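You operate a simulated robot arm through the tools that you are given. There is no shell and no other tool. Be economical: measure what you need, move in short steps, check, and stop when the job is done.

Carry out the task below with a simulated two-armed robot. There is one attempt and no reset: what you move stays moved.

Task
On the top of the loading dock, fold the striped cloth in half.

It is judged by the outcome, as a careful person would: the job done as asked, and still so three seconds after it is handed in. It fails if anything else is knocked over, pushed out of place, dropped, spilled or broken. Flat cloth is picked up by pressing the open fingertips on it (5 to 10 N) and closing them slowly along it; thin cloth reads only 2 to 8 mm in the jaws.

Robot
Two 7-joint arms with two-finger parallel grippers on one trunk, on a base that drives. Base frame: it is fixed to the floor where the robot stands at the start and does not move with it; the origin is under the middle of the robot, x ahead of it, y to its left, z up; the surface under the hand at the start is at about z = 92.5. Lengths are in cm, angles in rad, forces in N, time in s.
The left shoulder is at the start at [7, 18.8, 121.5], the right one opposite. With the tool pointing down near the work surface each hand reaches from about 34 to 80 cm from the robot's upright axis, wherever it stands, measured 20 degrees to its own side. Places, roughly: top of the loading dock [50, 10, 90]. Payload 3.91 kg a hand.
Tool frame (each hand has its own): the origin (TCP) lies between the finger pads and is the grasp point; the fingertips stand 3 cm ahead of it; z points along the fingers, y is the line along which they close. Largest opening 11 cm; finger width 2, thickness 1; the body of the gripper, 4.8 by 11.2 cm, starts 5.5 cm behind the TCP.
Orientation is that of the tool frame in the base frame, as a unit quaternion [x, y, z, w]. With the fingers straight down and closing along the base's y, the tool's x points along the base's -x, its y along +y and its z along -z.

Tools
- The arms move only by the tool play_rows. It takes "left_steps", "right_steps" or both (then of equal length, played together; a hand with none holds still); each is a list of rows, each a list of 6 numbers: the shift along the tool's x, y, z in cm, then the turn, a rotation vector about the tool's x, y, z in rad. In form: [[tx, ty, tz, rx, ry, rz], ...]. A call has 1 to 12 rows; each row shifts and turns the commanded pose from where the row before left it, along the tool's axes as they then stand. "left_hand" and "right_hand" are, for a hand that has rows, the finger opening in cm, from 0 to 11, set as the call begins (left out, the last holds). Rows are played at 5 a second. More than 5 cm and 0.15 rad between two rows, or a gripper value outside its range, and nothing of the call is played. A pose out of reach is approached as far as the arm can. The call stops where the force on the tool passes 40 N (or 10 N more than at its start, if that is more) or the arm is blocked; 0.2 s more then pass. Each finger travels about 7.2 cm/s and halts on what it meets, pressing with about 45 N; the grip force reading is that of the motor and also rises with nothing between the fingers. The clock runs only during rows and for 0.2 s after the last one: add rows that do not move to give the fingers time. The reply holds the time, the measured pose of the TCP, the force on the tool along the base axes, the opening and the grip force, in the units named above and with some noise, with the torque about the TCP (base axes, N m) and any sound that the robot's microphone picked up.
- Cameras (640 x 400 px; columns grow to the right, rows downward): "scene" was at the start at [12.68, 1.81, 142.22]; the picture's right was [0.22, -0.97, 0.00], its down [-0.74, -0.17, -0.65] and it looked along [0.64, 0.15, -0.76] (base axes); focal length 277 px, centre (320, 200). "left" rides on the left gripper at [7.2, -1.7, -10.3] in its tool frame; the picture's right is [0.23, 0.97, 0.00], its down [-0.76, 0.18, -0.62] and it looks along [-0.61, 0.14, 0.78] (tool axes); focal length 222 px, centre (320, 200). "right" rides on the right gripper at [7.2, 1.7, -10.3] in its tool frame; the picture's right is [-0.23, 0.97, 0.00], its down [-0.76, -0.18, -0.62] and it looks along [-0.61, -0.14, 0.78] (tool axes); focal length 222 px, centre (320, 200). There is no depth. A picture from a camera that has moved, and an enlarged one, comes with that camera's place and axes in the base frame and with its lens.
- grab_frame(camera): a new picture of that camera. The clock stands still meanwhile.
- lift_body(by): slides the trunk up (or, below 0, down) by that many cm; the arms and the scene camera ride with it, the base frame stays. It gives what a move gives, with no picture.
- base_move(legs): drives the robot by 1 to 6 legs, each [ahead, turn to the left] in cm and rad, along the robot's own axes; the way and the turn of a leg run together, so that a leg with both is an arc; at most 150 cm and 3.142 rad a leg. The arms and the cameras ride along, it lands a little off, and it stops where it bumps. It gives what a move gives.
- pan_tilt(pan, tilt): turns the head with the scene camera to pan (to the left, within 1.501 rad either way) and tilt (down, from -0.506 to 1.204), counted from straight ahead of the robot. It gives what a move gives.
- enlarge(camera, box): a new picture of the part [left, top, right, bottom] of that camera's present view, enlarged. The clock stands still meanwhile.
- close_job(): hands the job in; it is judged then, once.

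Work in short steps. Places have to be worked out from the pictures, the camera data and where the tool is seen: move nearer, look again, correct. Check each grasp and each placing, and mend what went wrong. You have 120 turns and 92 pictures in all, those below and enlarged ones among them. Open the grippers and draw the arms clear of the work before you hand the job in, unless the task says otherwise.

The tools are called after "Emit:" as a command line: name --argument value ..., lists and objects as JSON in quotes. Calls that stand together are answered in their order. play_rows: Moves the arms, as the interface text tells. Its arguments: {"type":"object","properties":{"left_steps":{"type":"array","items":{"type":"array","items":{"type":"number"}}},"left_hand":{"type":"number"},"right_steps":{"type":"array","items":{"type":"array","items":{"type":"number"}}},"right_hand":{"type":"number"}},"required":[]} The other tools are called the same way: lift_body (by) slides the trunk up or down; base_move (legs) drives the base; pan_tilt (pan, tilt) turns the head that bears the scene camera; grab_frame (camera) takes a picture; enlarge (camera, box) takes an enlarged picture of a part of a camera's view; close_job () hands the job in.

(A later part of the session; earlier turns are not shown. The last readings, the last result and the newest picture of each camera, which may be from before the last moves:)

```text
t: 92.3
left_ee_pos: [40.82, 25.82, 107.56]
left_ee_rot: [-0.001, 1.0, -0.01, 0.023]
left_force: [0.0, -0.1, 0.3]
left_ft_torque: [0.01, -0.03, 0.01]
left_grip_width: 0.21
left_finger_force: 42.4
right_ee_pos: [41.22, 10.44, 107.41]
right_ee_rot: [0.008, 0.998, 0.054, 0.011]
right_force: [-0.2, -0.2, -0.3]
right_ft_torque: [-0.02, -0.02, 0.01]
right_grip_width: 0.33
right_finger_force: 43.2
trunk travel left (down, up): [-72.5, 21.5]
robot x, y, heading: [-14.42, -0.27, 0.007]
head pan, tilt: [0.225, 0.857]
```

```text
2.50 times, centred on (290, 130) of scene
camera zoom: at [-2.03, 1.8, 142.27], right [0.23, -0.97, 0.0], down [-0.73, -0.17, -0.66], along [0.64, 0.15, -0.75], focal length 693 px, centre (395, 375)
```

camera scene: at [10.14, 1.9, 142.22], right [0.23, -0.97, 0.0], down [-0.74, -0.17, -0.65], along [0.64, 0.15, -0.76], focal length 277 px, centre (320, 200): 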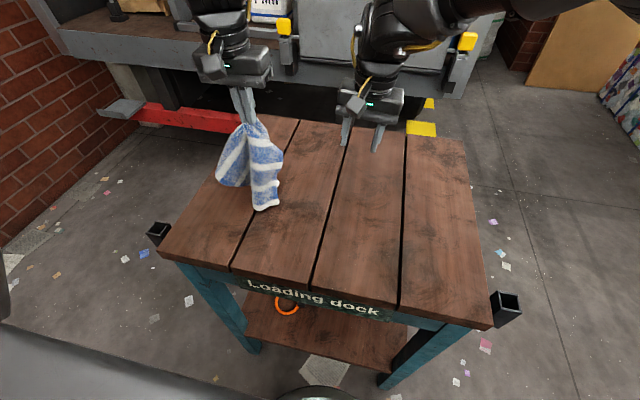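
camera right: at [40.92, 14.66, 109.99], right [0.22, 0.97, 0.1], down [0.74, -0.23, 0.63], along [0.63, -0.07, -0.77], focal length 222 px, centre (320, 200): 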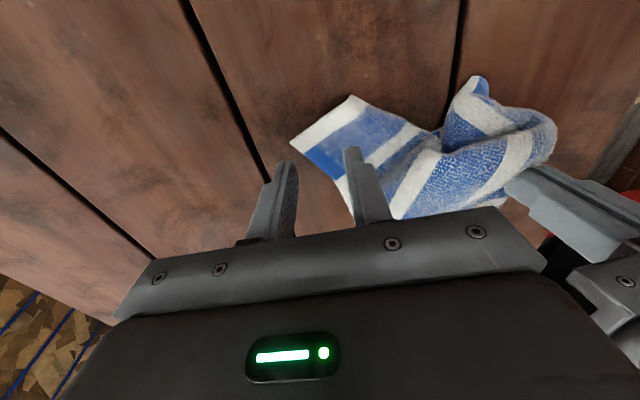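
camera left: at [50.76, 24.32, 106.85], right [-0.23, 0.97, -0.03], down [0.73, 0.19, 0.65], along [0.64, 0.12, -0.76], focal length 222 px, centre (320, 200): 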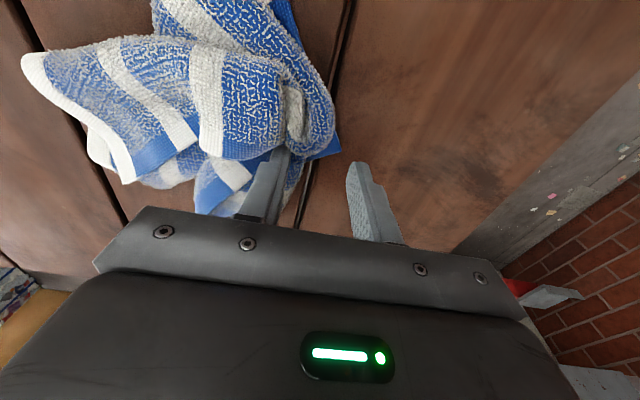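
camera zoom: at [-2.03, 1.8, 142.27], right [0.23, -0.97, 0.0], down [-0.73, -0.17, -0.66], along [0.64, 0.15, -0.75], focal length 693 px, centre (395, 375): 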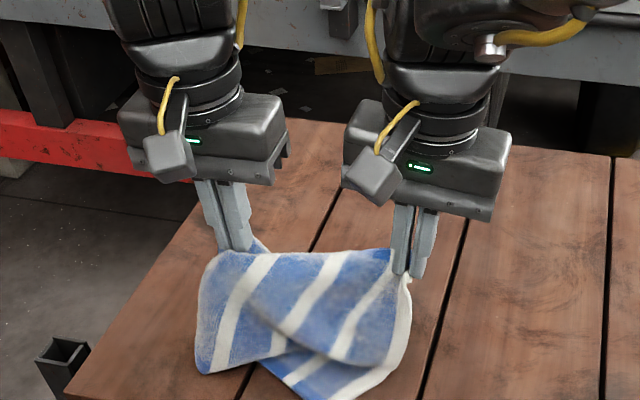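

The lower part swung toward the robot instead of trailing behind. I lift clear, go forward again, and then lower and retreat simultaneously so it trails the right way.

Emit:
play_rows --left_steps '[[0, 0, -2.5, 0, 0, 0], [0, 0, -2.5, 0, 0, 0], [0, 0, -2.5, 0, 0, 0], [0, 0, -1.5, 0, 0, 0]]' --right_steps '[[0, 0.2, -2.5, 0, 0, 0], [0, 0.2, -2.5, 0, 0, 0], [0, 0.2, -2.5, 0, 0, 0], [0, 0.1, -1.5, 0, 0, 0]]'

Emit:
base_move --legs '[[8, 0]]'

Emit:
play_rows --left_steps '[[-2, 0, 0, 0, 0, 0], [-2, 0, 0, 0, 0, 0], [-1, 0, 0, 0, 0, 0], [0, 0, 0, 0, 0, 0]]' --right_steps '[[-2, 0, 0, 0, 0, 0], [-2, 0, 0, 0, 0, 0], [-1, 0, 0, 0, 0, 0], [0, 0, 0, 0, 0, 0]]'

```text
t: 93.3
left_ee_pos: [40.78, 26.12, 116.5]
left_ee_rot: [0.0, 1.0, -0.011, 0.02]
left_force: [0.2, -0.3, 0.1]
left_ft_torque: [-0.01, 0.01, 0.0]
left_grip_width: 0.24
left_finger_force: 42.8
right_ee_pos: [41.86, 9.28, 115.81]
right_ee_rot: [0.017, 0.998, 0.059, 0.002]
right_force: [-0.4, 0.6, 0.7]
right_ft_torque: [-0.04, -0.03, 0.06]
right_grip_width: 0.32
right_finger_force: 43.6
trunk travel left (down, up): [-72.5, 21.5]
robot x, y, heading: [-14.02, 0.43, 0.013]
head pan, tilt: [0.225, 0.857]
```

```text
t: 94.3
left_ee_pos: [47.41, 26.22, 117.24]
left_ee_rot: [0.001, 1.0, -0.013, 0.028]
left_force: [-0.5, -0.1, 0.4]
left_ft_torque: [-0.05, -0.06, 0.02]
left_grip_width: 0.23
left_finger_force: 42.4
right_ee_pos: [48.73, 9.48, 117.48]
right_ee_rot: [0.015, 0.998, 0.066, 0.014]
right_force: [-1.5, 0.3, 2.4]
right_ft_torque: [-0.07, -0.08, 0.0]
right_grip_width: 0.3
right_finger_force: 43.2
trunk travel left (down, up): [-72.5, 21.5]
robot x, y, heading: [-6.26, 0.27, 0.005]
head pan, tilt: [0.225, 0.857]
```

```text
t: 95.3
left_ee_pos: [53.68, 26.31, 116.88]
left_ee_rot: [0.0, 1.0, -0.013, 0.022]
left_force: [0.1, 0.8, 0.1]
left_ft_torque: [0.01, -0.04, -0.03]
left_grip_width: 0.22
left_finger_force: 42.4
right_ee_pos: [55.18, 8.7, 117.44]
right_ee_rot: [0.022, 0.997, 0.07, 0.008]
right_force: [0.3, 0.2, 0.3]
right_ft_torque: [-0.05, 0.02, 0.02]
right_grip_width: 0.33
right_finger_force: 43.3
trunk travel left (down, up): [-72.5, 21.5]
robot x, y, heading: [-6.1, -0.21, 0.005]
head pan, tilt: [0.225, 0.857]
```

Both grips hold. Now I lower and retreat at the same time.

Emit:
play_rows --left_steps '[[0.3, 0, 1.3, 0, 0, 0], [0.8, 0, 1.3, 0, 0, 0], [1, 0, 1.3, 0, 0, 0], [1, 0, 1.3, 0, 0, 0], [1, 0, 1.3, 0, 0, 0], [1, 0, 1.3, 0, 0, 0], [1, 0, 1.3, 0, 0, 0], [1, 0, 1.3, 0, 0, 0], [1, 0, 1.3, 0, 0, 0], [0, 0, 0, 0, 0, 0]]' --right_steps '[[0.3, -0.1, 1.3, 0, 0, 0], [0.9, -0.1, 1.3, 0, 0, 0], [1.1, -0.1, 1.3, 0, 0, 0], [1.1, -0.1, 1.3, 0, 0, 0], [1.1, -0.1, 1.3, 0, 0, 0], [1.1, -0.1, 1.3, 0, 0, 0], [1.1, -0.1, 1.3, 0, 0, 0], [1.1, -0.1, 1.3, 0, 0, 0], [1.1, -0.1, 1.3, 0, 0, 0], [0, 0, 0, 0, 0, 0]]'

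Emit:
enlarge --camera "scene" --box '[170, 50, 410, 210]'

```text
t: 97.5
left_ee_pos: [45.98, 26.06, 104.85]
left_ee_rot: [0.001, 1.0, -0.012, 0.023]
left_force: [0.2, -1.0, -0.4]
left_ft_torque: [0.03, 0.03, 0.0]
left_grip_width: 0.23
left_finger_force: 42.3
right_ee_pos: [46.13, 10.19, 105.27]
right_ee_rot: [0.017, 0.998, 0.067, 0.008]
right_force: [0.5, 0.1, -0.4]
right_ft_torque: [-0.06, 0.01, 0.07]
right_grip_width: 0.31
right_finger_force: 43.1
trunk travel left (down, up): [-72.5, 21.5]
robot x, y, heading: [-6.07, -0.19, 0.005]
head pan, tilt: [0.225, 0.857]
```

```text
2.50 times, centred on (290, 130) of scene
camera zoom: at [6.39, 1.87, 142.22], right [0.23, -0.97, 0.0], down [-0.74, -0.17, -0.65], along [0.64, 0.15, -0.76], focal length 693 px, centre (395, 375)
```

zoom: 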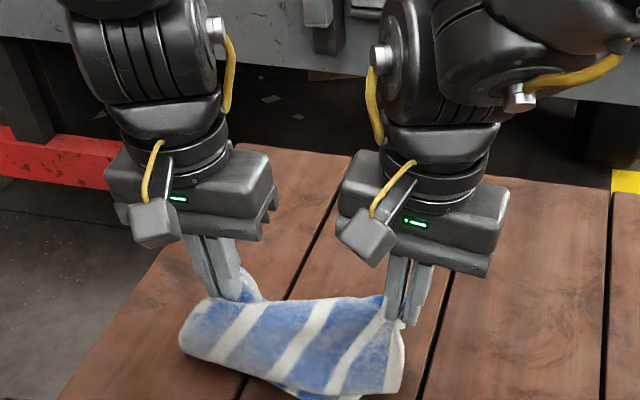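

The sheet is now trailing behind the hands. I continue back and down.

Emit:
base_move --legs '[[-6, 0]]'

Emit:
play_rows --left_steps '[[0, 0, 1.5, 0, 0, 0], [0, 0, 1.5, 0, 0, 0], [0, 0, 1, 0, 0, 0]]' --right_steps '[[0, -0.2, 1.5, 0, 0, 0], [0, -0.2, 1.5, 0, 0, 0], [0, -0.1, 1.3, 0, 0, 0]]'

Emit:
base_move --legs '[[-4, 0]]'

Emit:
enlarge --camera "scene" --box '[170, 50, 410, 210]'

```text
t: 98.5
left_ee_pos: [40.34, 26.04, 104.65]
left_ee_rot: [0.001, 1.0, -0.013, 0.022]
left_force: [-0.1, 0.3, -1.0]
left_ft_torque: [-0.03, 0.05, 0.0]
left_grip_width: 0.21
left_finger_force: 41.8
right_ee_pos: [40.6, 10.21, 105.2]
right_ee_rot: [0.018, 0.998, 0.066, 0.007]
right_force: [-0.2, -0.1, -1.2]
right_ft_torque: [-0.03, -0.01, 0.0]
right_grip_width: 0.31
right_finger_force: 43.2
trunk travel left (down, up): [-72.5, 21.5]
robot x, y, heading: [-12.37, -0.11, -0.002]
head pan, tilt: [0.225, 0.857]
```

```text
t: 99.3
left_ee_pos: [40.01, 25.8, 101.07]
left_ee_rot: [0.0, 1.0, -0.012, 0.025]
left_force: [-0.7, -0.3, 0.2]
left_ft_torque: [0.01, -0.01, -0.02]
left_grip_width: 0.24
left_finger_force: 42.6
right_ee_pos: [40.23, 10.19, 101.03]
right_ee_rot: [0.019, 0.998, 0.067, 0.01]
right_force: [-0.2, -0.1, -0.3]
right_ft_torque: [-0.01, 0.01, 0.0]
right_grip_width: 0.31
right_finger_force: 42.7
trunk travel left (down, up): [-72.5, 21.5]
robot x, y, heading: [-11.91, -0.03, 0.006]
head pan, tilt: [0.225, 0.857]
```

```text
t: 100.2
left_ee_pos: [36.62, 25.8, 100.52]
left_ee_rot: [0.001, 1.0, -0.012, 0.021]
left_force: [0.5, -0.2, -0.8]
left_ft_torque: [0.01, 0.03, 0.0]
left_grip_width: 0.23
left_finger_force: 42.1
right_ee_pos: [36.86, 10.24, 100.78]
right_ee_rot: [0.019, 0.998, 0.066, 0.006]
right_force: [0.6, 1.2, 0.1]
right_ft_torque: [-0.03, -0.02, 0.01]
right_grip_width: 0.32
right_finger_force: 43.5
trunk travel left (down, up): [-72.5, 21.5]
robot x, y, heading: [-16.16, 0.03, 0.002]
head pan, tilt: [0.225, 0.857]
```

```text
2.50 times, centred on (290, 130) of scene
camera zoom: at [-2.91, 1.93, 142.15], right [0.23, -0.97, 0.0], down [-0.74, -0.17, -0.65], along [0.63, 0.15, -0.76], focal length 693 px, centre (395, 375)
```

zoom: 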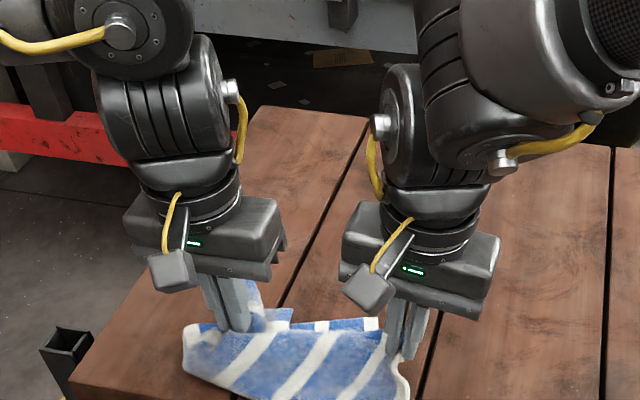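

The far part drags along toward the near edge, so there isn't enough table left. I lift again, start further forward, and anchor more cloth before retreating.

Emit:
play_rows --left_steps '[[0, 0, -3, 0, 0, 0], [0, 0, -3, 0, 0, 0], [0, 0, -3, 0, 0, 0], [0, 0, -3, 0, 0, 0], [0, 0, -3, 0, 0, 0]]' --right_steps '[[0, 0.3, -3, 0, 0, 0], [0, 0.3, -3, 0, 0, 0], [0, 0.3, -3, 0, 0, 0], [0, 0.3, -3, 0, 0, 0], [0, 0.3, -3, 0, 0, 0]]'

Emit:
base_move --legs '[[15, 0]]'

Emit:
play_rows --left_steps '[[-2, 0, 0, 0, 0, 0], [-2, 0, 0, 0, 0, 0], [-2, 0, 0, 0, 0, 0], [-1, 0, 0, 0, 0, 0], [0, 0, 0, 0, 0, 0], [0, 0, 0, 0, 0, 0], [0, 0, 0, 0, 0, 0]]' --right_steps '[[-2, 0, 0, 0, 0, 0], [-2, 0, 0, 0, 0, 0], [-2, 0, 0, 0, 0, 0], [-1, 0, 0, 0, 0, 0], [0, 0, 0, 0, 0, 0], [0, 0, 0, 0, 0, 0], [0, 0, 0, 0, 0, 0]]'

Emit:
enlarge --camera "scene" --box '[170, 30, 410, 190]'

```text
t: 101.4
left_ee_pos: [35.55, 26.05, 116.18]
left_ee_rot: [0.0, 1.0, -0.012, 0.024]
left_force: [0.0, -0.8, 0.6]
left_ft_torque: [0.0, -0.02, 0.01]
left_grip_width: 0.24
left_finger_force: 42.1
right_ee_pos: [35.97, 9.56, 116.38]
right_ee_rot: [0.019, 0.998, 0.067, 0.009]
right_force: [-0.3, 0.0, 0.1]
right_ft_torque: [-0.03, -0.03, 0.01]
right_grip_width: 0.31
right_finger_force: 43.2
trunk travel left (down, up): [-72.5, 21.5]
robot x, y, heading: [-16.29, -0.28, 0.002]
head pan, tilt: [0.225, 0.857]
```

```text
t: 102.8
left_ee_pos: [50.37, 26.12, 116.12]
left_ee_rot: [0.002, 1.0, -0.012, 0.025]
left_force: [-0.2, 0.0, 0.1]
left_ft_torque: [-0.03, -0.04, -0.01]
left_grip_width: 0.26
left_finger_force: 42.3
right_ee_pos: [51.01, 9.74, 116.38]
right_ee_rot: [0.018, 0.998, 0.066, 0.01]
right_force: [0.5, 0.8, 0.8]
right_ft_torque: [-0.04, 0.02, 0.05]
right_grip_width: 0.34
right_finger_force: 42.8
trunk travel left (down, up): [-72.5, 21.5]
robot x, y, heading: [-1.2, -0.16, 0.008]
head pan, tilt: [0.225, 0.857]
```

```text
t: 104.3
left_ee_pos: [57.52, 26.3, 116.14]
left_ee_rot: [0.001, 1.0, -0.011, 0.024]
left_force: [0.3, 0.6, -0.5]
left_ft_torque: [-0.03, 0.02, 0.0]
left_grip_width: 0.22
left_finger_force: 42.5
right_ee_pos: [58.45, 9.07, 116.49]
right_ee_rot: [0.022, 0.997, 0.07, 0.008]
right_force: [-0.2, -0.1, -0.1]
right_ft_torque: [-0.04, 0.01, 0.04]
right_grip_width: 0.32
right_finger_force: 43.7
trunk travel left (down, up): [-72.5, 21.5]
robot x, y, heading: [-1.14, -0.14, 0.004]
head pan, tilt: [0.225, 0.857]
```

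```text
2.50 times, centred on (290, 110) of scene
camera zoom: at [11.39, 1.88, 142.22], right [0.23, -0.97, 0.0], down [-0.74, -0.17, -0.65], along [0.64, 0.15, -0.76], focal length 693 px, centre (395, 425)
```

zoom: 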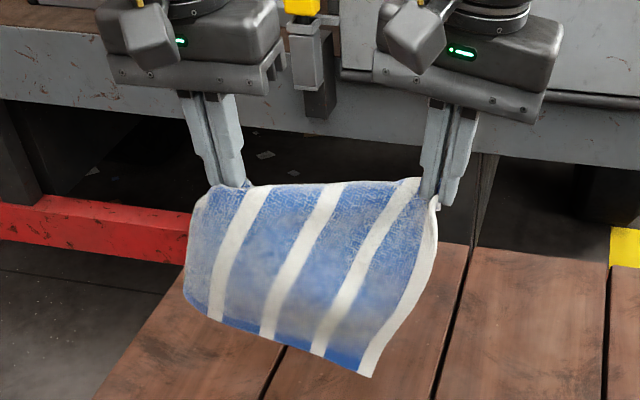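

The curtain hangs cleanly, its bottom about 2 cm above the table. I lower it to anchor the bottom, then retreat while lowering further.

Emit:
play_rows --left_steps '[[0.5, 0, 1.5, 0, 0, 0], [0.5, 0, 1.5, 0, 0, 0], [0.5, 0, 1.5, 0, 0, 0], [0.5, 0, 1.5, 0, 0, 0], [0.5, 0, 1.5, 0, 0, 0], [0.6, 0, 1.5, 0, 0, 0], [0.8, 0, 1.2, 0, 0, 0], [1, 0, 1, 0, 0, 0], [1, 0, 1, 0, 0, 0], [1, 0, 1, 0, 0, 0], [1, 0, 1, 0, 0, 0], [0, 0, 0, 0, 0, 0]]' --right_steps '[[0.6, -0.1, 1.5, 0, 0, 0], [0.6, -0.1, 1.5, 0, 0, 0], [0.6, -0.1, 1.5, 0, 0, 0], [0.6, -0.1, 1.5, 0, 0, 0], [0.6, -0.1, 1.5, 0, 0, 0], [0.6, -0.1, 1.5, 0, 0, 0], [0.8, -0.1, 1.2, 0, 0, 0], [1, -0.1, 1, 0, 0, 0], [1, -0.1, 1, 0, 0, 0], [1, -0.1, 1, 0, 0, 0], [1, -0.1, 1, 0, 0, 0], [0, 0, 0, 0, 0, 0]]'

Emit:
base_move --legs '[[-6, 0]]'

Emit:
grab_frame --camera "scene"

```text
t: 107.0
left_ee_pos: [50.19, 25.82, 101.74]
left_ee_rot: [0.001, 1.0, -0.012, 0.024]
left_force: [0.6, -0.5, -0.2]
left_ft_torque: [-0.01, -0.02, 0.0]
left_grip_width: 0.23
left_finger_force: 42.4
right_ee_pos: [50.05, 10.46, 102.06]
right_ee_rot: [0.022, 0.997, 0.069, 0.007]
right_force: [-0.6, -0.6, 0.2]
right_ft_torque: [-0.05, -0.05, 0.04]
right_grip_width: 0.34
right_finger_force: 43.1
trunk travel left (down, up): [-72.5, 21.5]
robot x, y, heading: [-1.21, -0.31, -0.0]
head pan, tilt: [0.225, 0.857]
```

```text
t: 107.9
left_ee_pos: [44.52, 25.93, 101.58]
left_ee_rot: [0.0, 1.0, -0.012, 0.021]
left_force: [-0.3, -0.9, -1.7]
left_ft_torque: [0.02, 0.0, 0.0]
left_grip_width: 0.23
left_finger_force: 42.3
right_ee_pos: [44.5, 10.62, 102.17]
right_ee_rot: [0.022, 0.997, 0.069, 0.007]
right_force: [-0.4, -0.1, 0.0]
right_ft_torque: [-0.05, 0.02, 0.01]
right_grip_width: 0.29
right_finger_force: 43.1
trunk travel left (down, up): [-72.5, 21.5]
robot x, y, heading: [-6.95, -0.03, 0.007]
head pan, tilt: [0.225, 0.857]
```

```text
12 pictures are left
camera scene: at [5.86, 1.96, 142.17], right [0.23, -0.97, 0.0], down [-0.74, -0.17, -0.65], along [0.64, 0.15, -0.76], focal length 277 px, centre (320, 200)
```

scene: 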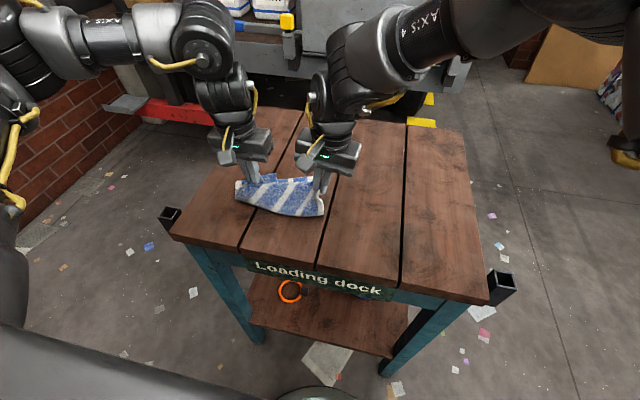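

The cloth trails behind the hands now. I keep retreating and lowering the last few centimetres.

Emit:
play_rows --left_steps '[[0, 0, 1.5, 0, 0, 0], [0, 0, 1, 0, 0, 0]]' --right_steps '[[0, -0.2, 1.5, 0, 0, 0], [0, -0.2, 1.3, 0, 0, 0]]'

Emit:
base_move --legs '[[-6, 0]]'

Emit:
play_rows --left_steps '[[0, 0, 1, 0, 0, 0], [0, 0, 1, 0, 0, 0]]' --right_steps '[[0, -0.1, 1, 0, 0, 0], [0, -0.1, 1, 0, 0, 0]]'

Emit:
base_move --legs '[[-3, 0]]'

Emit:
enlarge --camera "scene" --box '[200, 90, 424, 230]'

```text
t: 108.5
left_ee_pos: [44.37, 25.8, 99.12]
left_ee_rot: [0.0, 1.0, -0.012, 0.023]
left_force: [-0.4, -0.9, 0.5]
left_ft_torque: [0.02, 0.03, 0.0]
left_grip_width: 0.23
left_finger_force: 42.7
right_ee_pos: [44.41, 10.58, 99.33]
right_ee_rot: [0.022, 0.997, 0.069, 0.008]
right_force: [0.0, -0.1, -0.4]
right_ft_torque: [-0.04, -0.01, 0.04]
right_grip_width: 0.3
right_finger_force: 43.1
trunk travel left (down, up): [-72.5, 21.5]
robot x, y, heading: [-7.02, -0.08, 0.002]
head pan, tilt: [0.225, 0.857]
```

```text
t: 109.5
left_ee_pos: [38.59, 25.79, 99.04]
left_ee_rot: [0.0, 1.0, -0.012, 0.022]
left_force: [1.1, 0.1, -0.2]
left_ft_torque: [0.01, 0.0, -0.01]
left_grip_width: 0.23
left_finger_force: 42.2
right_ee_pos: [38.61, 10.58, 99.32]
right_ee_rot: [0.022, 0.997, 0.07, 0.008]
right_force: [0.3, -0.9, -0.4]
right_ft_torque: [-0.02, 0.03, 0.03]
right_grip_width: 0.32
right_finger_force: 43.2
trunk travel left (down, up): [-72.5, 21.5]
robot x, y, heading: [-12.72, -0.16, 0.001]
head pan, tilt: [0.225, 0.857]
```

```text
t: 110.1
left_ee_pos: [38.56, 25.68, 97.19]
left_ee_rot: [0.0, 1.0, -0.012, 0.024]
left_force: [0.8, 0.2, 2.5]
left_ft_torque: [-0.01, -0.05, 0.02]
left_grip_width: 0.19
left_finger_force: 42.2
right_ee_pos: [38.6, 10.6, 97.41]
right_ee_rot: [0.023, 0.997, 0.069, 0.009]
right_force: [0.1, -0.5, 0.2]
right_ft_torque: [-0.05, -0.02, 0.02]
right_grip_width: 0.31
right_finger_force: 42.9
trunk travel left (down, up): [-72.5, 21.5]
robot x, y, heading: [-13.07, 0.27, 0.004]
head pan, tilt: [0.225, 0.857]
```

```text
t: 110.9
left_ee_pos: [35.9, 25.83, 97.0]
left_ee_rot: [0.0, 1.0, -0.013, 0.022]
left_force: [1.3, 0.7, 3.4]
left_ft_torque: [0.0, -0.01, 0.0]
left_grip_width: 0.22
left_finger_force: 42.4
right_ee_pos: [35.77, 10.55, 97.33]
right_ee_rot: [0.022, 0.997, 0.069, 0.007]
right_force: [0.1, 0.2, 0.0]
right_ft_torque: [-0.02, 0.0, 0.01]
right_grip_width: 0.33
right_finger_force: 43.1
trunk travel left (down, up): [-72.5, 21.5]
robot x, y, heading: [-16.57, -0.13, 0.004]
head pan, tilt: [0.225, 0.857]
```

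```text
2.86 times, centred on (312, 160) of scene
camera zoom: at [-2.98, 1.84, 142.18], right [0.23, -0.97, 0.0], down [-0.74, -0.17, -0.65], along [0.64, 0.15, -0.76], focal length 792 px, centre (343, 314)
```

zoom: 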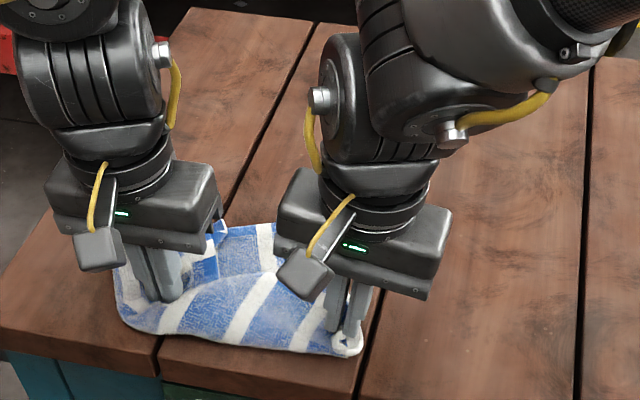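

The cloth lies behind the hands now. I release both grips, lift, and spread the arms to look.

Emit:
play_rows --left_steps '[[0, 0, 0.3, 0, 0, 0], [0, 0, 0, 0, 0, 0], [0, 0, -1, 0, 0, 0], [0, 0, -2, 0, 0, 0], [0, 2, -3, 0, 0, 0], [0, 3, -3, 0, 0, 0], [0, 3, -3, 0, 0, 0], [0, 2, -3, 0, 0, 0]]' --right_steps '[[0, 0, 0.5, 0, 0, 0], [0, 0, 0, 0, 0, 0], [0, 0, -1, 0, 0, 0], [0, 0, -2, 0, 0, 0], [0, -2, -3, 0, 0, 0], [0, -3, -3, 0, 0, 0], [0, -3, -3, 0, 0, 0], [0, -3, -3, 0, 0, 0]]' --left_hand 2.5 --right_hand 2.5

Emit:
enlarge --camera "scene" --box '[220, 120, 396, 230]'

```text
t: 112.7
left_ee_pos: [34.59, 35.99, 111.97]
left_ee_rot: [0.0, 1.0, -0.012, 0.023]
left_force: [0.3, -0.5, -0.9]
left_ft_torque: [-0.03, 0.02, -0.01]
left_grip_width: 2.5
left_finger_force: 0.0
right_ee_pos: [34.58, -2.79, 110.24]
right_ee_rot: [0.022, 0.997, 0.071, 0.009]
right_force: [-0.7, -0.3, 0.2]
right_ft_torque: [0.02, -0.02, -0.01]
right_grip_width: 2.48
right_finger_force: 0.0
trunk travel left (down, up): [-72.5, 21.5]
robot x, y, heading: [-15.9, 0.05, 0.004]
head pan, tilt: [0.225, 0.857]
```

```text
3.64 times, centred on (308, 175) of scene
camera zoom: at [-3.63, 1.54, 142.24], right [0.23, -0.97, 0.0], down [-0.73, -0.17, -0.66], along [0.64, 0.15, -0.75], focal length 1007 px, centre (364, 291)
```

zoom: 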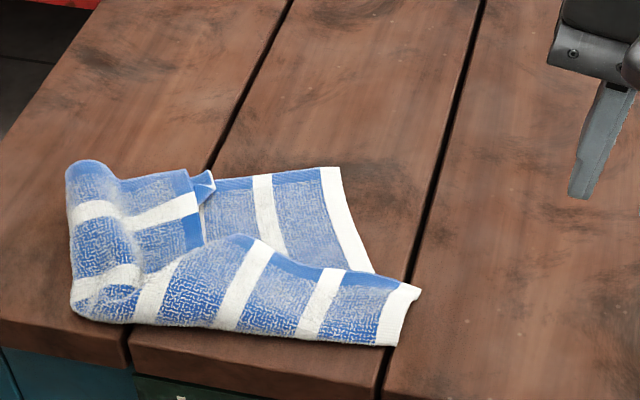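

Now readable: the right part lies open with its near hem at x≈49 and the far hem (corner C at (39, 8)) rolled back on top; the left part is folded over it. I re-grip that top hem at C (right) and near y≈21 (left), to lift the curtain again and lay it opening toward the left.

Emit:
play_rows --left_steps '[[0, 0, 0, 0, 0, 0], [-0.92, -2.9, 2.5, 0, 0, 0], [-0.92, -2.9, 2.5, 0, 0, 0], [-0.92, -2.9, 2.5, 0, 0, 0], [-0.92, -2.9, 2.5, 0, 0, 0], [-0.92, -2.9, 2.5, 0, 0, 0], [0, 0, 0, 0, 0, 0]]' --right_steps '[[0, 0, 0, 0.14, 0, 0], [-0.72, 2.42, 2.24, 0, 0, 0], [-0.72, 2.42, 2.24, 0, 0, 0], [-0.72, 2.42, 2.24, 0, 0, 0], [-0.72, 2.42, 2.24, 0, 0, 0], [-0.72, 2.42, 2.24, 0, 0, 0], [0, 0, 0, 0, 0, 0]]' --left_hand 3 --right_hand 3

Emit:
grab_frame --camera "left"

```text
t: 114.3
left_ee_pos: [39.88, 21.18, 99.79]
left_ee_rot: [0.0, 1.0, -0.012, 0.024]
left_force: [-0.6, 0.2, -0.5]
left_ft_torque: [0.01, -0.02, 0.03]
left_grip_width: 2.99
left_finger_force: 0.0
right_ee_pos: [39.0, 9.67, 99.09]
right_ee_rot: [0.022, 1.0, 0.0, 0.007]
right_force: [-1.6, -0.5, -0.6]
right_ft_torque: [0.0, 0.01, 0.01]
right_grip_width: 3.03
right_finger_force: 0.0
trunk travel left (down, up): [-72.5, 21.5]
robot x, y, heading: [-16.16, -0.37, 0.002]
head pan, tilt: [0.225, 0.857]
```

```text
9 pictures are left
camera left: at [32.06, 19.67, 109.75], right [-0.23, 0.97, -0.03], down [0.73, 0.19, 0.65], along [0.64, 0.12, -0.76], focal length 222 px, centre (320, 200)
```

left: 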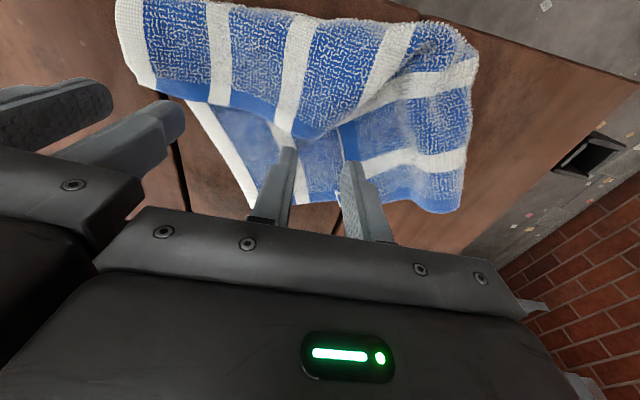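

The hem is single between y≈8.5 and 21. I shift both hands about 1 cm back over it and lower to contact.

Emit:
play_rows --left_steps '[[1, -0.4, 1, 0, 0, 0], [0, 0, 1, 0, 0, 0], [0, 0, 0.6, 0, 0, 0], [0, 0, 0.4, 0, 0, 0], [0, 0, 0, 0, 0, 0]]' --right_steps '[[1, -0.4, 0.8, 0, 0, 0], [0, 0, 0.8, 0, 0, 0], [0, 0, 0.5, 0, 0, 0], [0, 0, 0.4, 0, 0, 0], [0, 0, 0, 0, 0, 0]]' --left_hand 2.6 --right_hand 2.8

```text
t: 115.5
left_ee_pos: [39.2, 20.8, 96.68]
left_ee_rot: [0.0, 1.0, -0.012, 0.024]
left_force: [-0.3, 0.4, 0.0]
left_ft_torque: [0.0, 0.0, 0.02]
left_grip_width: 2.58
left_finger_force: 0.1
right_ee_pos: [38.15, 9.22, 96.64]
right_ee_rot: [0.022, 1.0, 0.0, 0.007]
right_force: [0.1, -0.2, 0.6]
right_ft_torque: [-0.01, -0.03, 0.0]
right_grip_width: 2.8
right_finger_force: 0.0
trunk travel left (down, up): [-72.5, 21.5]
robot x, y, heading: [-15.96, 0.14, 0.003]
head pan, tilt: [0.225, 0.857]
```

Not yet in contact; I go down a few millimetres more.

Emit:
play_rows --left_steps '[[0.3, 0, 0.3, 0, 0, 0], [0, 0, 0.2, 0, 0, 0], [0, 0, 0, 0, 0, 0]]' --right_steps '[[0, 0, 0.3, 0, 0, 0], [0, 0, 0.2, 0, 0, 0], [0, 0, 0, 0, 0, 0]]'

```text
t: 116.3
left_ee_pos: [38.96, 20.82, 96.16]
left_ee_rot: [0.0, 1.0, -0.012, 0.024]
left_force: [1.2, -0.1, 5.1]
left_ft_torque: [0.0, -0.04, 0.02]
left_grip_width: 2.59
left_finger_force: 0.4
right_ee_pos: [38.0, 9.19, 96.21]
right_ee_rot: [0.022, 1.0, -0.001, 0.007]
right_force: [1.3, 1.1, 3.2]
right_ft_torque: [0.04, -0.02, -0.01]
right_grip_width: 2.84
right_finger_force: 0.2
trunk travel left (down, up): [-72.5, 21.5]
robot x, y, heading: [-15.79, 0.14, 0.001]
head pan, tilt: [0.225, 0.857]
```

Contact at 3–5 N on both; I close both slowly.

Emit:
play_rows --left_steps '[[0, 0, 0, 0, 0, 0]]' --right_steps '[[0, 0, 0.1, 0, 0, 0]]' --left_hand 1.8 --right_hand 1.9

Emit:
play_rows --left_steps '[[0, 0, 0, 0, 0, 0]]' --right_steps '[[0, 0, 0, 0, 0, 0]]' --left_hand 1 --right_hand 1

Emit:
play_rows --left_steps '[[0, 0, 0, 0, 0, 0], [0, 0, 0, 0, 0, 0]]' --right_steps '[[0, 0, 0, 0, 0, 0], [0, 0, 0, 0, 0, 0]]' --left_hand 0 --right_hand 0

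Emit:
play_rows --left_steps '[[0, 0, -1, 0, 0, 0], [0, 0, -1.5, 0, 0, 0], [0, 0, 0, 0, 0, 0]]' --right_steps '[[0, 0, -1, 0, 0, 0], [0, 0, -1.5, 0, 0, 0], [0, 0, 0, 0, 0, 0]]'

```text
t: 116.7
left_ee_pos: [38.92, 20.87, 96.27]
left_ee_rot: [0.0, 1.0, -0.012, 0.024]
left_force: [1.4, -0.3, 3.1]
left_ft_torque: [0.03, 0.02, 0.01]
left_grip_width: 1.76
left_finger_force: 0.1
right_ee_pos: [38.04, 9.19, 96.13]
right_ee_rot: [0.022, 1.0, 0.0, 0.008]
right_force: [-1.1, 0.0, 4.7]
right_ft_torque: [0.07, 0.03, 0.0]
right_grip_width: 1.91
right_finger_force: 0.1
trunk travel left (down, up): [-72.5, 21.5]
robot x, y, heading: [-15.8, -0.11, 0.004]
head pan, tilt: [0.225, 0.857]
```

```text
t: 117.1
left_ee_pos: [38.76, 20.82, 96.12]
left_ee_rot: [0.0, 1.0, -0.011, 0.024]
left_force: [-0.4, 0.5, 3.4]
left_ft_torque: [0.05, -0.04, 0.0]
left_grip_width: 0.97
left_finger_force: 0.1
right_ee_pos: [38.05, 9.17, 95.97]
right_ee_rot: [0.022, 1.0, -0.001, 0.007]
right_force: [1.0, 0.2, 4.9]
right_ft_torque: [0.04, 0.02, -0.01]
right_grip_width: 1.01
right_finger_force: 0.2
trunk travel left (down, up): [-72.5, 21.5]
robot x, y, heading: [-16.21, -0.37, 0.002]
head pan, tilt: [0.225, 0.857]
```

```text
t: 117.7
left_ee_pos: [38.68, 20.91, 96.23]
left_ee_rot: [0.0, 1.0, -0.013, 0.024]
left_force: [0.7, -1.4, 3.2]
left_ft_torque: [-0.04, 0.04, 0.02]
left_grip_width: 0.28
left_finger_force: 42.6
right_ee_pos: [38.0, 9.24, 95.95]
right_ee_rot: [0.022, 1.0, 0.0, 0.007]
right_force: [1.3, 2.1, 6.3]
right_ft_torque: [0.13, 0.0, -0.01]
right_grip_width: 0.28
right_finger_force: 42.7
trunk travel left (down, up): [-72.5, 21.5]
robot x, y, heading: [-15.88, -0.22, 0.003]
head pan, tilt: [0.225, 0.857]
```

```text
t: 118.5
left_ee_pos: [38.83, 20.98, 98.72]
left_ee_rot: [0.001, 1.0, -0.012, 0.022]
left_force: [-0.4, -2.7, 0.1]
left_ft_torque: [-0.05, -0.01, 0.03]
left_grip_width: 0.3
left_finger_force: 43.2
right_ee_pos: [38.11, 9.26, 98.42]
right_ee_rot: [0.023, 1.0, 0.0, 0.007]
right_force: [1.1, 2.7, 0.3]
right_ft_torque: [0.1, 0.01, -0.01]
right_grip_width: 0.27
right_finger_force: 42.5
trunk travel left (down, up): [-72.5, 21.5]
robot x, y, heading: [-16.25, -0.32, 0.005]
head pan, tilt: [0.225, 0.857]
```

Both hands hold one layer of the hem. I lift the curtain and then lay it down while moving to the right, so the left half opens out to the left.

Emit:
play_rows --left_steps '[[-0.8, 0, -2.4, 0, 0, 0], [-0.8, 0, -2.4, 0, 0, 0], [-0.8, 0, -2.4, 0, 0, 0], [-0.8, 0, -2.4, 0, 0, 0], [-0.8, 0, -2.4, 0, 0, 0], [-0.8, 0, -2.4, 0, 0, 0], [0, 0, 0, 0, 0, 0], [0, 0, 0, 0, 0, 0]]' --right_steps '[[-0.8, -0.1, -2.4, 0, 0, 0], [-0.8, -0.1, -2.4, 0, 0, 0], [-0.8, -0.1, -2.4, 0, 0, 0], [-0.8, 0, -2.4, 0, 0, 0], [-0.8, 0, -2.4, 0, 0, 0], [-0.8, 0, -2.4, 0, 0, 0], [0, 0, 0, 0, 0, 0], [0, 0, 0, 0, 0, 0]]'

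Emit:
play_rows --left_steps '[[0, -0.5, 1.5, 0, 0, 0], [0, -1, 1.5, 0, 0, 0], [0, -1.3, 1.3, 0, 0, 0], [0, -1.5, 1.2, 0, 0, 0], [0, -1.5, 1.2, 0, 0, 0], [0, -1.5, 1.2, 0, 0, 0], [0, -1.5, 1.2, 0, 0, 0], [0, -1.5, 1.2, 0, 0, 0], [0, -1.5, 1.2, 0, 0, 0], [0, -1.5, 1.2, 0, 0, 0], [0, 0, 0, 0, 0, 0]]' --right_steps '[[0, -0.5, 1.5, 0, 0, 0], [0, -1, 1.5, 0, 0, 0], [0, -1.3, 1.3, 0, 0, 0], [0, -1.5, 1.2, 0, 0, 0], [0, -1.5, 1.2, 0, 0, 0], [0, -1.5, 1.2, 0, 0, 0], [0, -1.5, 1.2, 0, 0, 0], [0, -1.5, 1.2, 0, 0, 0], [0, -1.5, 1.2, 0, 0, 0], [0, -1.5, 1.2, 0, 0, 0], [0, 0, 0, 0, 0, 0]]'

Emit:
enlarge --camera "scene" --box '[220, 90, 428, 220]'

```text
t: 119.9
left_ee_pos: [42.9, 20.25, 113.01]
left_ee_rot: [0.007, 1.0, -0.018, 0.024]
left_force: [-0.5, -23.3, -2.1]
left_ft_torque: [-0.67, -0.03, 0.19]
left_grip_width: 0.31
left_finger_force: 42.3
right_ee_pos: [42.55, 7.15, 111.73]
right_ee_rot: [0.032, 0.999, 0.016, -0.007]
right_force: [0.5, 22.1, 1.6]
right_ft_torque: [0.73, -0.03, -0.14]
right_grip_width: 0.25
right_finger_force: 42.4
right hand out of reach, approached as far as the arm can: row 5, 6
trunk travel left (down, up): [-72.5, 21.5]
robot x, y, heading: [-15.85, -0.29, 0.002]
head pan, tilt: [0.225, 0.857]
stopped in row 7 (right hand): the force on the tool passed its limit at 42 N (the readings are from after the stop); the commanded pose is now the measured one
```

```text
t: 122.3
left_ee_pos: [43.42, 6.97, 100.7]
left_ee_rot: [0.003, 1.0, -0.017, 0.023]
left_force: [-2.7, -15.3, -2.0]
left_ft_torque: [-0.52, 0.08, 0.12]
left_grip_width: 0.28
left_finger_force: 42.7
right_ee_pos: [41.62, -5.78, 98.71]
right_ee_rot: [0.031, 0.999, 0.011, -0.006]
right_force: [3.5, 16.8, 3.5]
right_ft_torque: [0.55, -0.06, -0.15]
right_grip_width: 0.26
right_finger_force: 42.8
trunk travel left (down, up): [-72.5, 21.5]
robot x, y, heading: [-16.18, 0.1, 0.006]
head pan, tilt: [0.225, 0.857]
```

```text
3.08 times, centred on (324, 155) of scene
camera zoom: at [-3.42, 1.93, 142.23], right [0.23, -0.97, 0.0], down [-0.74, -0.17, -0.66], along [0.64, 0.15, -0.76], focal length 852 px, centre (308, 338)
```

zoom: 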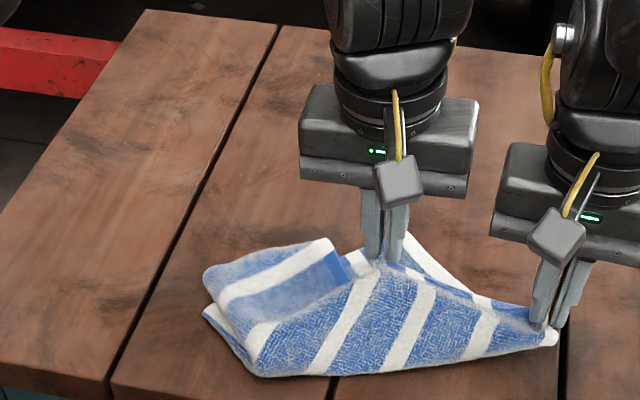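

The hem between the hands is taut, and the left part has opened except for a flap whose blue side edge lies on top from about (44, 10) to (49, 12). The right hand keeps C; the left lets go, takes that edge and carries it to the left.

Emit:
play_rows --left_steps '[[0, -0.6, 1.5, 0, 0, 0], [0, 0, 1.2, 0, 0, 0], [0, 0, 0, 0, 0, 0]]' --right_steps '[[0, 0.3, 0.6, 0, 0, 0], [0, 0, 0.5, 0, 0, 0], [0, 0, 0, 0, 0, 0]]'

Emit:
play_rows --left_steps '[[0, 0, 0, 0, 0, 0], [0, 0, 0, 0, 0, 0], [0, 0, -2, 0, 0, 0], [-1, 1.8, -2.5, 0, 0, 0], [-1, 2, 0, 0, 0, 0], [-0.8, 1.6, 0, 0, 0, 0], [0, 0, 0, 0, 0, 0]]' --left_hand 3

Emit:
grab_frame --camera "left"

```text
t: 123.1
left_ee_pos: [43.46, 6.35, 98.11]
left_ee_rot: [0.004, 1.0, -0.015, 0.024]
left_force: [-0.9, -1.7, 0.1]
left_ft_torque: [0.01, 0.03, 0.02]
left_grip_width: 0.3
left_finger_force: 42.9
right_ee_pos: [41.57, -5.59, 97.65]
right_ee_rot: [0.032, 0.999, 0.01, -0.005]
right_force: [0.4, 0.9, 0.0]
right_ft_torque: [0.02, -0.03, 0.03]
right_grip_width: 0.23
right_finger_force: 42.4
trunk travel left (down, up): [-72.5, 21.5]
robot x, y, heading: [-16.2, -0.02, 0.001]
head pan, tilt: [0.225, 0.857]
```

```text
t: 124.7
left_ee_pos: [46.13, 11.79, 102.42]
left_ee_rot: [0.005, 1.0, -0.016, 0.023]
left_force: [0.2, -0.1, 0.9]
left_ft_torque: [0.02, -0.02, -0.03]
left_grip_width: 3.04
left_finger_force: 0.1
right_ee_pos: [41.63, -5.49, 97.67]
right_ee_rot: [0.032, 0.999, 0.01, -0.005]
right_force: [1.2, 0.0, -0.2]
right_ft_torque: [-0.02, -0.01, 0.03]
right_grip_width: 0.27
right_finger_force: 42.8
trunk travel left (down, up): [-72.5, 21.5]
robot x, y, heading: [-15.99, 0.17, 0.002]
head pan, tilt: [0.225, 0.857]
```

```text
7 pictures are left
camera left: at [38.36, 10.45, 112.46], right [-0.22, 0.98, -0.04], down [0.73, 0.19, 0.65], along [0.64, 0.11, -0.76], focal length 222 px, centre (320, 200)
```

left: 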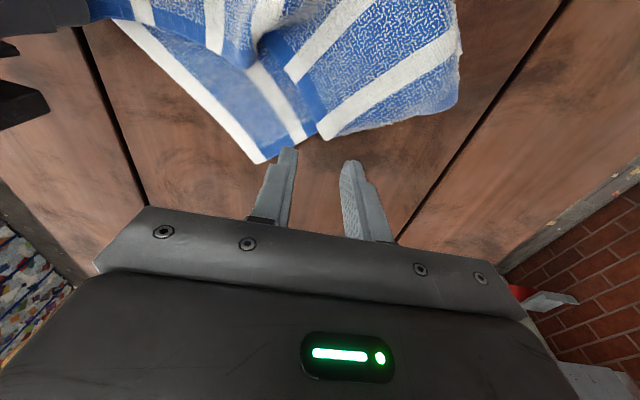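

The flap's blue hem runs from about (41.5, 6.5) to (47, 11.8). I pinch it near its outer end, at about (45.2, 11.5), with light pressure.

Emit:
play_rows --left_steps '[[0.9, -0.2, 2, 0, 0, 0], [0, 0, 2, 0, 0, 0], [0, 0, 1.2, 0, 0, 0], [0, 0, 0.5, 0, 0, 0], [0, 0, 0.3, 0, 0, 0], [0, 0, 0, 0, 0, 0]]'

```text
t: 126.1
left_ee_pos: [45.55, 11.42, 96.53]
left_ee_rot: [0.004, 1.0, -0.016, 0.025]
left_force: [1.1, 0.9, 10.1]
left_ft_torque: [0.23, 0.08, 0.0]
left_grip_width: 3.0
left_finger_force: 0.1
right_ee_pos: [41.4, -5.51, 97.82]
right_ee_rot: [0.032, 0.999, 0.01, -0.006]
right_force: [-0.7, -0.2, 0.1]
right_ft_torque: [-0.03, -0.01, 0.03]
right_grip_width: 0.26
right_finger_force: 42.6
trunk travel left (down, up): [-72.5, 21.5]
robot x, y, heading: [-16.15, -0.11, 0.005]
head pan, tilt: [0.225, 0.857]
```

Contact at 10 N, slightly much; I ease off by 2 mm and close slowly, then lift.

Emit:
play_rows --left_steps '[[0, 0, -0.2, 0, 0, 0], [0, 0, 0, 0, 0, 0]]' --left_hand 2.2

Emit:
play_rows --left_steps '[[0, 0, 0, 0, 0, 0]]' --left_hand 1.3

Emit:
play_rows --left_steps '[[0, 0, 0, 0, 0, 0], [0, 0, 0, 0, 0, 0], [0, 0, 0, 0, 0, 0]]' --left_hand 0

Emit:
play_rows --left_steps '[[0, 0, -1.5, 0, 0, 0], [0, 0.5, -2, 0, 0, 0], [0, 0.5, -2, 0, 0, 0], [0, 0.5, -1, 0, 0, 0], [0, 0, 0, 0, 0, 0]]'

Emit:
enlarge --camera "scene" --box '[220, 90, 428, 220]'

```text
t: 126.7
left_ee_pos: [45.54, 11.42, 96.61]
left_ee_rot: [0.004, 1.0, -0.015, 0.025]
left_force: [0.1, -1.7, 5.7]
left_ft_torque: [0.03, 0.01, 0.03]
left_grip_width: 2.15
left_finger_force: 0.0
right_ee_pos: [41.39, -5.49, 97.71]
right_ee_rot: [0.032, 0.999, 0.01, -0.006]
right_force: [0.4, 0.2, -0.5]
right_ft_torque: [0.03, -0.01, 0.07]
right_grip_width: 0.25
right_finger_force: 42.7
trunk travel left (down, up): [-72.5, 21.5]
robot x, y, heading: [-15.86, -0.19, 0.002]
head pan, tilt: [0.225, 0.857]
```

```text
t: 127.1
left_ee_pos: [45.4, 11.52, 96.6]
left_ee_rot: [0.004, 1.0, -0.015, 0.023]
left_force: [-0.6, -0.2, 5.3]
left_ft_torque: [0.05, 0.06, 0.0]
left_grip_width: 1.3
left_finger_force: 0.0
right_ee_pos: [41.51, -5.48, 97.72]
right_ee_rot: [0.033, 0.999, 0.01, -0.006]
right_force: [-0.5, 0.6, 0.7]
right_ft_torque: [0.01, 0.0, 0.04]
right_grip_width: 0.27
right_finger_force: 42.3
trunk travel left (down, up): [-72.5, 21.5]
robot x, y, heading: [-16.23, 0.04, 0.003]
head pan, tilt: [0.225, 0.857]
```

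```text
t: 127.9
left_ee_pos: [45.44, 11.36, 96.63]
left_ee_rot: [0.005, 1.0, -0.016, 0.024]
left_force: [1.0, 0.9, 5.8]
left_ft_torque: [0.1, 0.05, 0.0]
left_grip_width: 0.35
left_finger_force: 43.3
right_ee_pos: [41.56, -5.53, 97.64]
right_ee_rot: [0.032, 0.999, 0.01, -0.006]
right_force: [0.1, 0.0, 0.4]
right_ft_torque: [0.03, 0.01, 0.03]
right_grip_width: 0.23
right_finger_force: 42.5
trunk travel left (down, up): [-72.5, 21.5]
robot x, y, heading: [-16.31, 0.07, 0.005]
head pan, tilt: [0.225, 0.857]
```

```text
t: 129.1
left_ee_pos: [45.25, 13.12, 103.0]
left_ee_rot: [0.003, 1.0, -0.016, 0.023]
left_force: [0.8, 0.1, 0.7]
left_ft_torque: [-0.01, 0.01, 0.0]
left_grip_width: 0.31
left_finger_force: 43.2
right_ee_pos: [41.6, -5.48, 97.56]
right_ee_rot: [0.032, 0.999, 0.011, -0.006]
right_force: [0.7, 0.5, 0.5]
right_ft_torque: [0.04, -0.04, 0.0]
right_grip_width: 0.27
right_finger_force: 41.9
trunk travel left (down, up): [-72.5, 21.5]
robot x, y, heading: [-16.25, 0.31, 0.008]
head pan, tilt: [0.225, 0.857]
```

```text
3.08 times, centred on (324, 155) of scene
camera zoom: at [-3.35, 1.82, 142.22], right [0.23, -0.97, 0.0], down [-0.74, -0.17, -0.65], along [0.64, 0.15, -0.76], focal length 852 px, centre (308, 338)
```

zoom: 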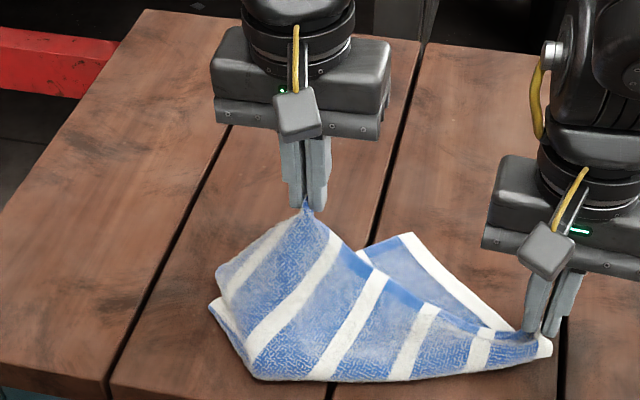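

Excellent: the whole far hem now runs straight from C (right hand) to near D (left hand). I stretch it gently along y and then lift the cloth as a full curtain so it straightens.

Emit:
play_rows --left_steps '[[0.9, 0.8, 0, 0, 0, 0], [0.9, 0.8, 0, 0, 0, 0], [0.9, 0.6, 0, 0, 0, 0], [0, 0.4, 0, 0, 0, 0], [0, 0, 0, 0, 0, 0]]' --right_steps '[[0, 0, -1.3, 0, 0, 0], [0, 0, -1.3, 0, 0, 0], [0, 0, -1.3, 0, 0, 0], [0, 0, -1.3, 0, 0, 0], [0, 0, 0, 0, 0, 0]]'

```text
t: 130.3
left_ee_pos: [42.72, 15.78, 102.8]
left_ee_rot: [0.004, 1.0, -0.015, 0.023]
left_force: [0.4, 0.4, -0.1]
left_ft_torque: [0.01, 0.03, -0.04]
left_grip_width: 0.31
left_finger_force: 42.9
right_ee_pos: [41.82, -5.65, 102.83]
right_ee_rot: [0.032, 0.999, 0.01, -0.006]
right_force: [-0.3, -0.1, 0.2]
right_ft_torque: [0.0, 0.01, 0.05]
right_grip_width: 0.22
right_finger_force: 42.6
trunk travel left (down, up): [-72.5, 21.5]
robot x, y, heading: [-15.91, 0.31, 0.001]
head pan, tilt: [0.225, 0.857]
```

No tension yet at 21 cm. I lift, widening slightly.

Emit:
play_rows --left_steps '[[0, 0.2, -2.2, 0, 0, 0], [0, 0.2, -2.2, 0, 0, 0], [0, 0.2, -2.2, 0, 0, 0], [0, 0.2, -2.2, 0, 0, 0], [0, 0.2, -2.2, 0, 0, 0], [0, 0.2, -2.2, 0, 0, 0], [0, 0, 0, 0, 0, 0], [0, 0, 0, 0, 0, 0]]' --right_steps '[[0, 0, -2.2, 0, 0, 0], [0, 0, -2.2, 0, 0, 0], [0, 0, -2.2, 0, 0, 0], [0, 0, -2.2, 0, 0, 0], [0, 0, -2.2, 0, 0, 0], [0, 0, -2.2, 0, 0, 0], [0, 0, 0, 0, 0, 0], [0, 0, 0, 0, 0, 0]]'

Emit:
enlarge --camera "scene" --box '[220, 90, 428, 220]'

```text
t: 132.1
left_ee_pos: [42.09, 17.46, 116.11]
left_ee_rot: [0.004, 1.0, -0.015, 0.023]
left_force: [0.1, -2.6, 0.2]
left_ft_torque: [-0.06, -0.01, 0.04]
left_grip_width: 0.33
left_finger_force: 43.2
right_ee_pos: [41.94, -5.89, 116.14]
right_ee_rot: [0.033, 0.999, 0.011, -0.006]
right_force: [0.4, 2.3, 0.9]
right_ft_torque: [0.03, 0.03, 0.02]
right_grip_width: 0.24
right_finger_force: 42.9
trunk travel left (down, up): [-72.5, 21.5]
robot x, y, heading: [-15.77, 0.12, 0.001]
head pan, tilt: [0.225, 0.857]
```

```text
3.08 times, centred on (324, 155) of scene
camera zoom: at [-3.35, 1.83, 142.22], right [0.23, -0.97, 0.0], down [-0.74, -0.17, -0.65], along [0.64, 0.15, -0.76], focal length 852 px, centre (308, 338)
```

zoom: 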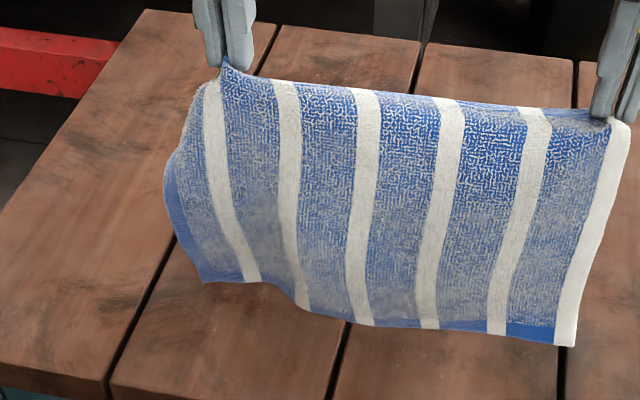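

A perfect full curtain, flat and taut, held at both ends of the far hem, its near hem just touching the table. I lift it 1.5 cm and carry it forward to about x = 51, over the middle of the table, before folding it down.

Emit:
play_rows --left_steps '[[0, 0, -1.5, 0, 0, 0], [-1.3, 0, 0, 0, 0, 0], [-1.3, 0, 0, 0, 0, 0], [-1.2, 0, 0, 0, 0, 0], [0, 0, 0, 0, 0, 0]]' --right_steps '[[0, 0, -1.5, 0, 0, 0], [-1.3, 0, 0, 0, 0, 0], [-1.3, 0, 0, 0, 0, 0], [-1.2, 0, 0, 0, 0, 0], [0, 0, 0, 0, 0, 0]]'

Emit:
base_move --legs '[[5.5, 0]]'

Emit:
play_rows --left_steps '[[0, 0, 0, 0, 0, 0], [0, 0, 0, 0, 0, 0], [0, 0, 0, 0, 0, 0], [0, 0, 0, 0, 0, 0], [0, 0, 0, 0, 0, 0]]' --right_steps '[[0, 0, 0, 0, 0, 0], [0, 0, 0, 0, 0, 0], [0, 0, 0, 0, 0, 0], [0, 0, 0, 0, 0, 0], [0, 0, 0, 0, 0, 0]]'

```text
t: 133.3
left_ee_pos: [45.7, 17.42, 117.53]
left_ee_rot: [0.006, 1.0, -0.016, 0.024]
left_force: [-0.1, -0.3, -0.2]
left_ft_torque: [-0.01, 0.01, -0.01]
left_grip_width: 0.29
left_finger_force: 43.1
right_ee_pos: [42.44, -4.57, 116.76]
right_ee_rot: [0.033, 0.999, 0.012, -0.005]
right_force: [0.5, -0.3, 0.5]
right_ft_torque: [0.03, 0.03, 0.05]
right_grip_width: 0.25
right_finger_force: 42.5
right hand out of reach, approached as far as the arm can: row 2, 3, 4
trunk travel left (down, up): [-72.5, 21.5]
robot x, y, heading: [-15.83, 0.0, 0.001]
head pan, tilt: [0.225, 0.857]
```

```text
t: 134.3
left_ee_pos: [50.23, 17.58, 118.37]
left_ee_rot: [0.004, 0.999, -0.017, 0.029]
left_force: [0.4, 0.3, -0.3]
left_ft_torque: [-0.04, 0.02, 0.01]
left_grip_width: 0.32
left_finger_force: 43.3
right_ee_pos: [46.77, -4.57, 117.48]
right_ee_rot: [0.032, 0.999, 0.011, -0.001]
right_force: [-0.4, 0.2, -0.1]
right_ft_torque: [-0.01, 0.02, 0.01]
right_grip_width: 0.26
right_finger_force: 42.4
trunk travel left (down, up): [-72.5, 21.5]
robot x, y, heading: [-10.7, -0.34, -0.001]
head pan, tilt: [0.225, 0.857]
```

```text
t: 135.5
left_ee_pos: [50.33, 17.51, 118.17]
left_ee_rot: [0.005, 0.999, -0.017, 0.028]
left_force: [-0.7, -1.1, -0.5]
left_ft_torque: [0.0, -0.04, -0.02]
left_grip_width: 0.31
left_finger_force: 42.6
right_ee_pos: [46.88, -4.65, 117.39]
right_ee_rot: [0.032, 0.999, 0.012, -0.001]
right_force: [0.5, -0.3, 0.3]
right_ft_torque: [-0.02, -0.01, 0.03]
right_grip_width: 0.25
right_finger_force: 42.4
trunk travel left (down, up): [-72.5, 21.5]
robot x, y, heading: [-10.22, -0.18, 0.003]
head pan, tilt: [0.225, 0.857]
```

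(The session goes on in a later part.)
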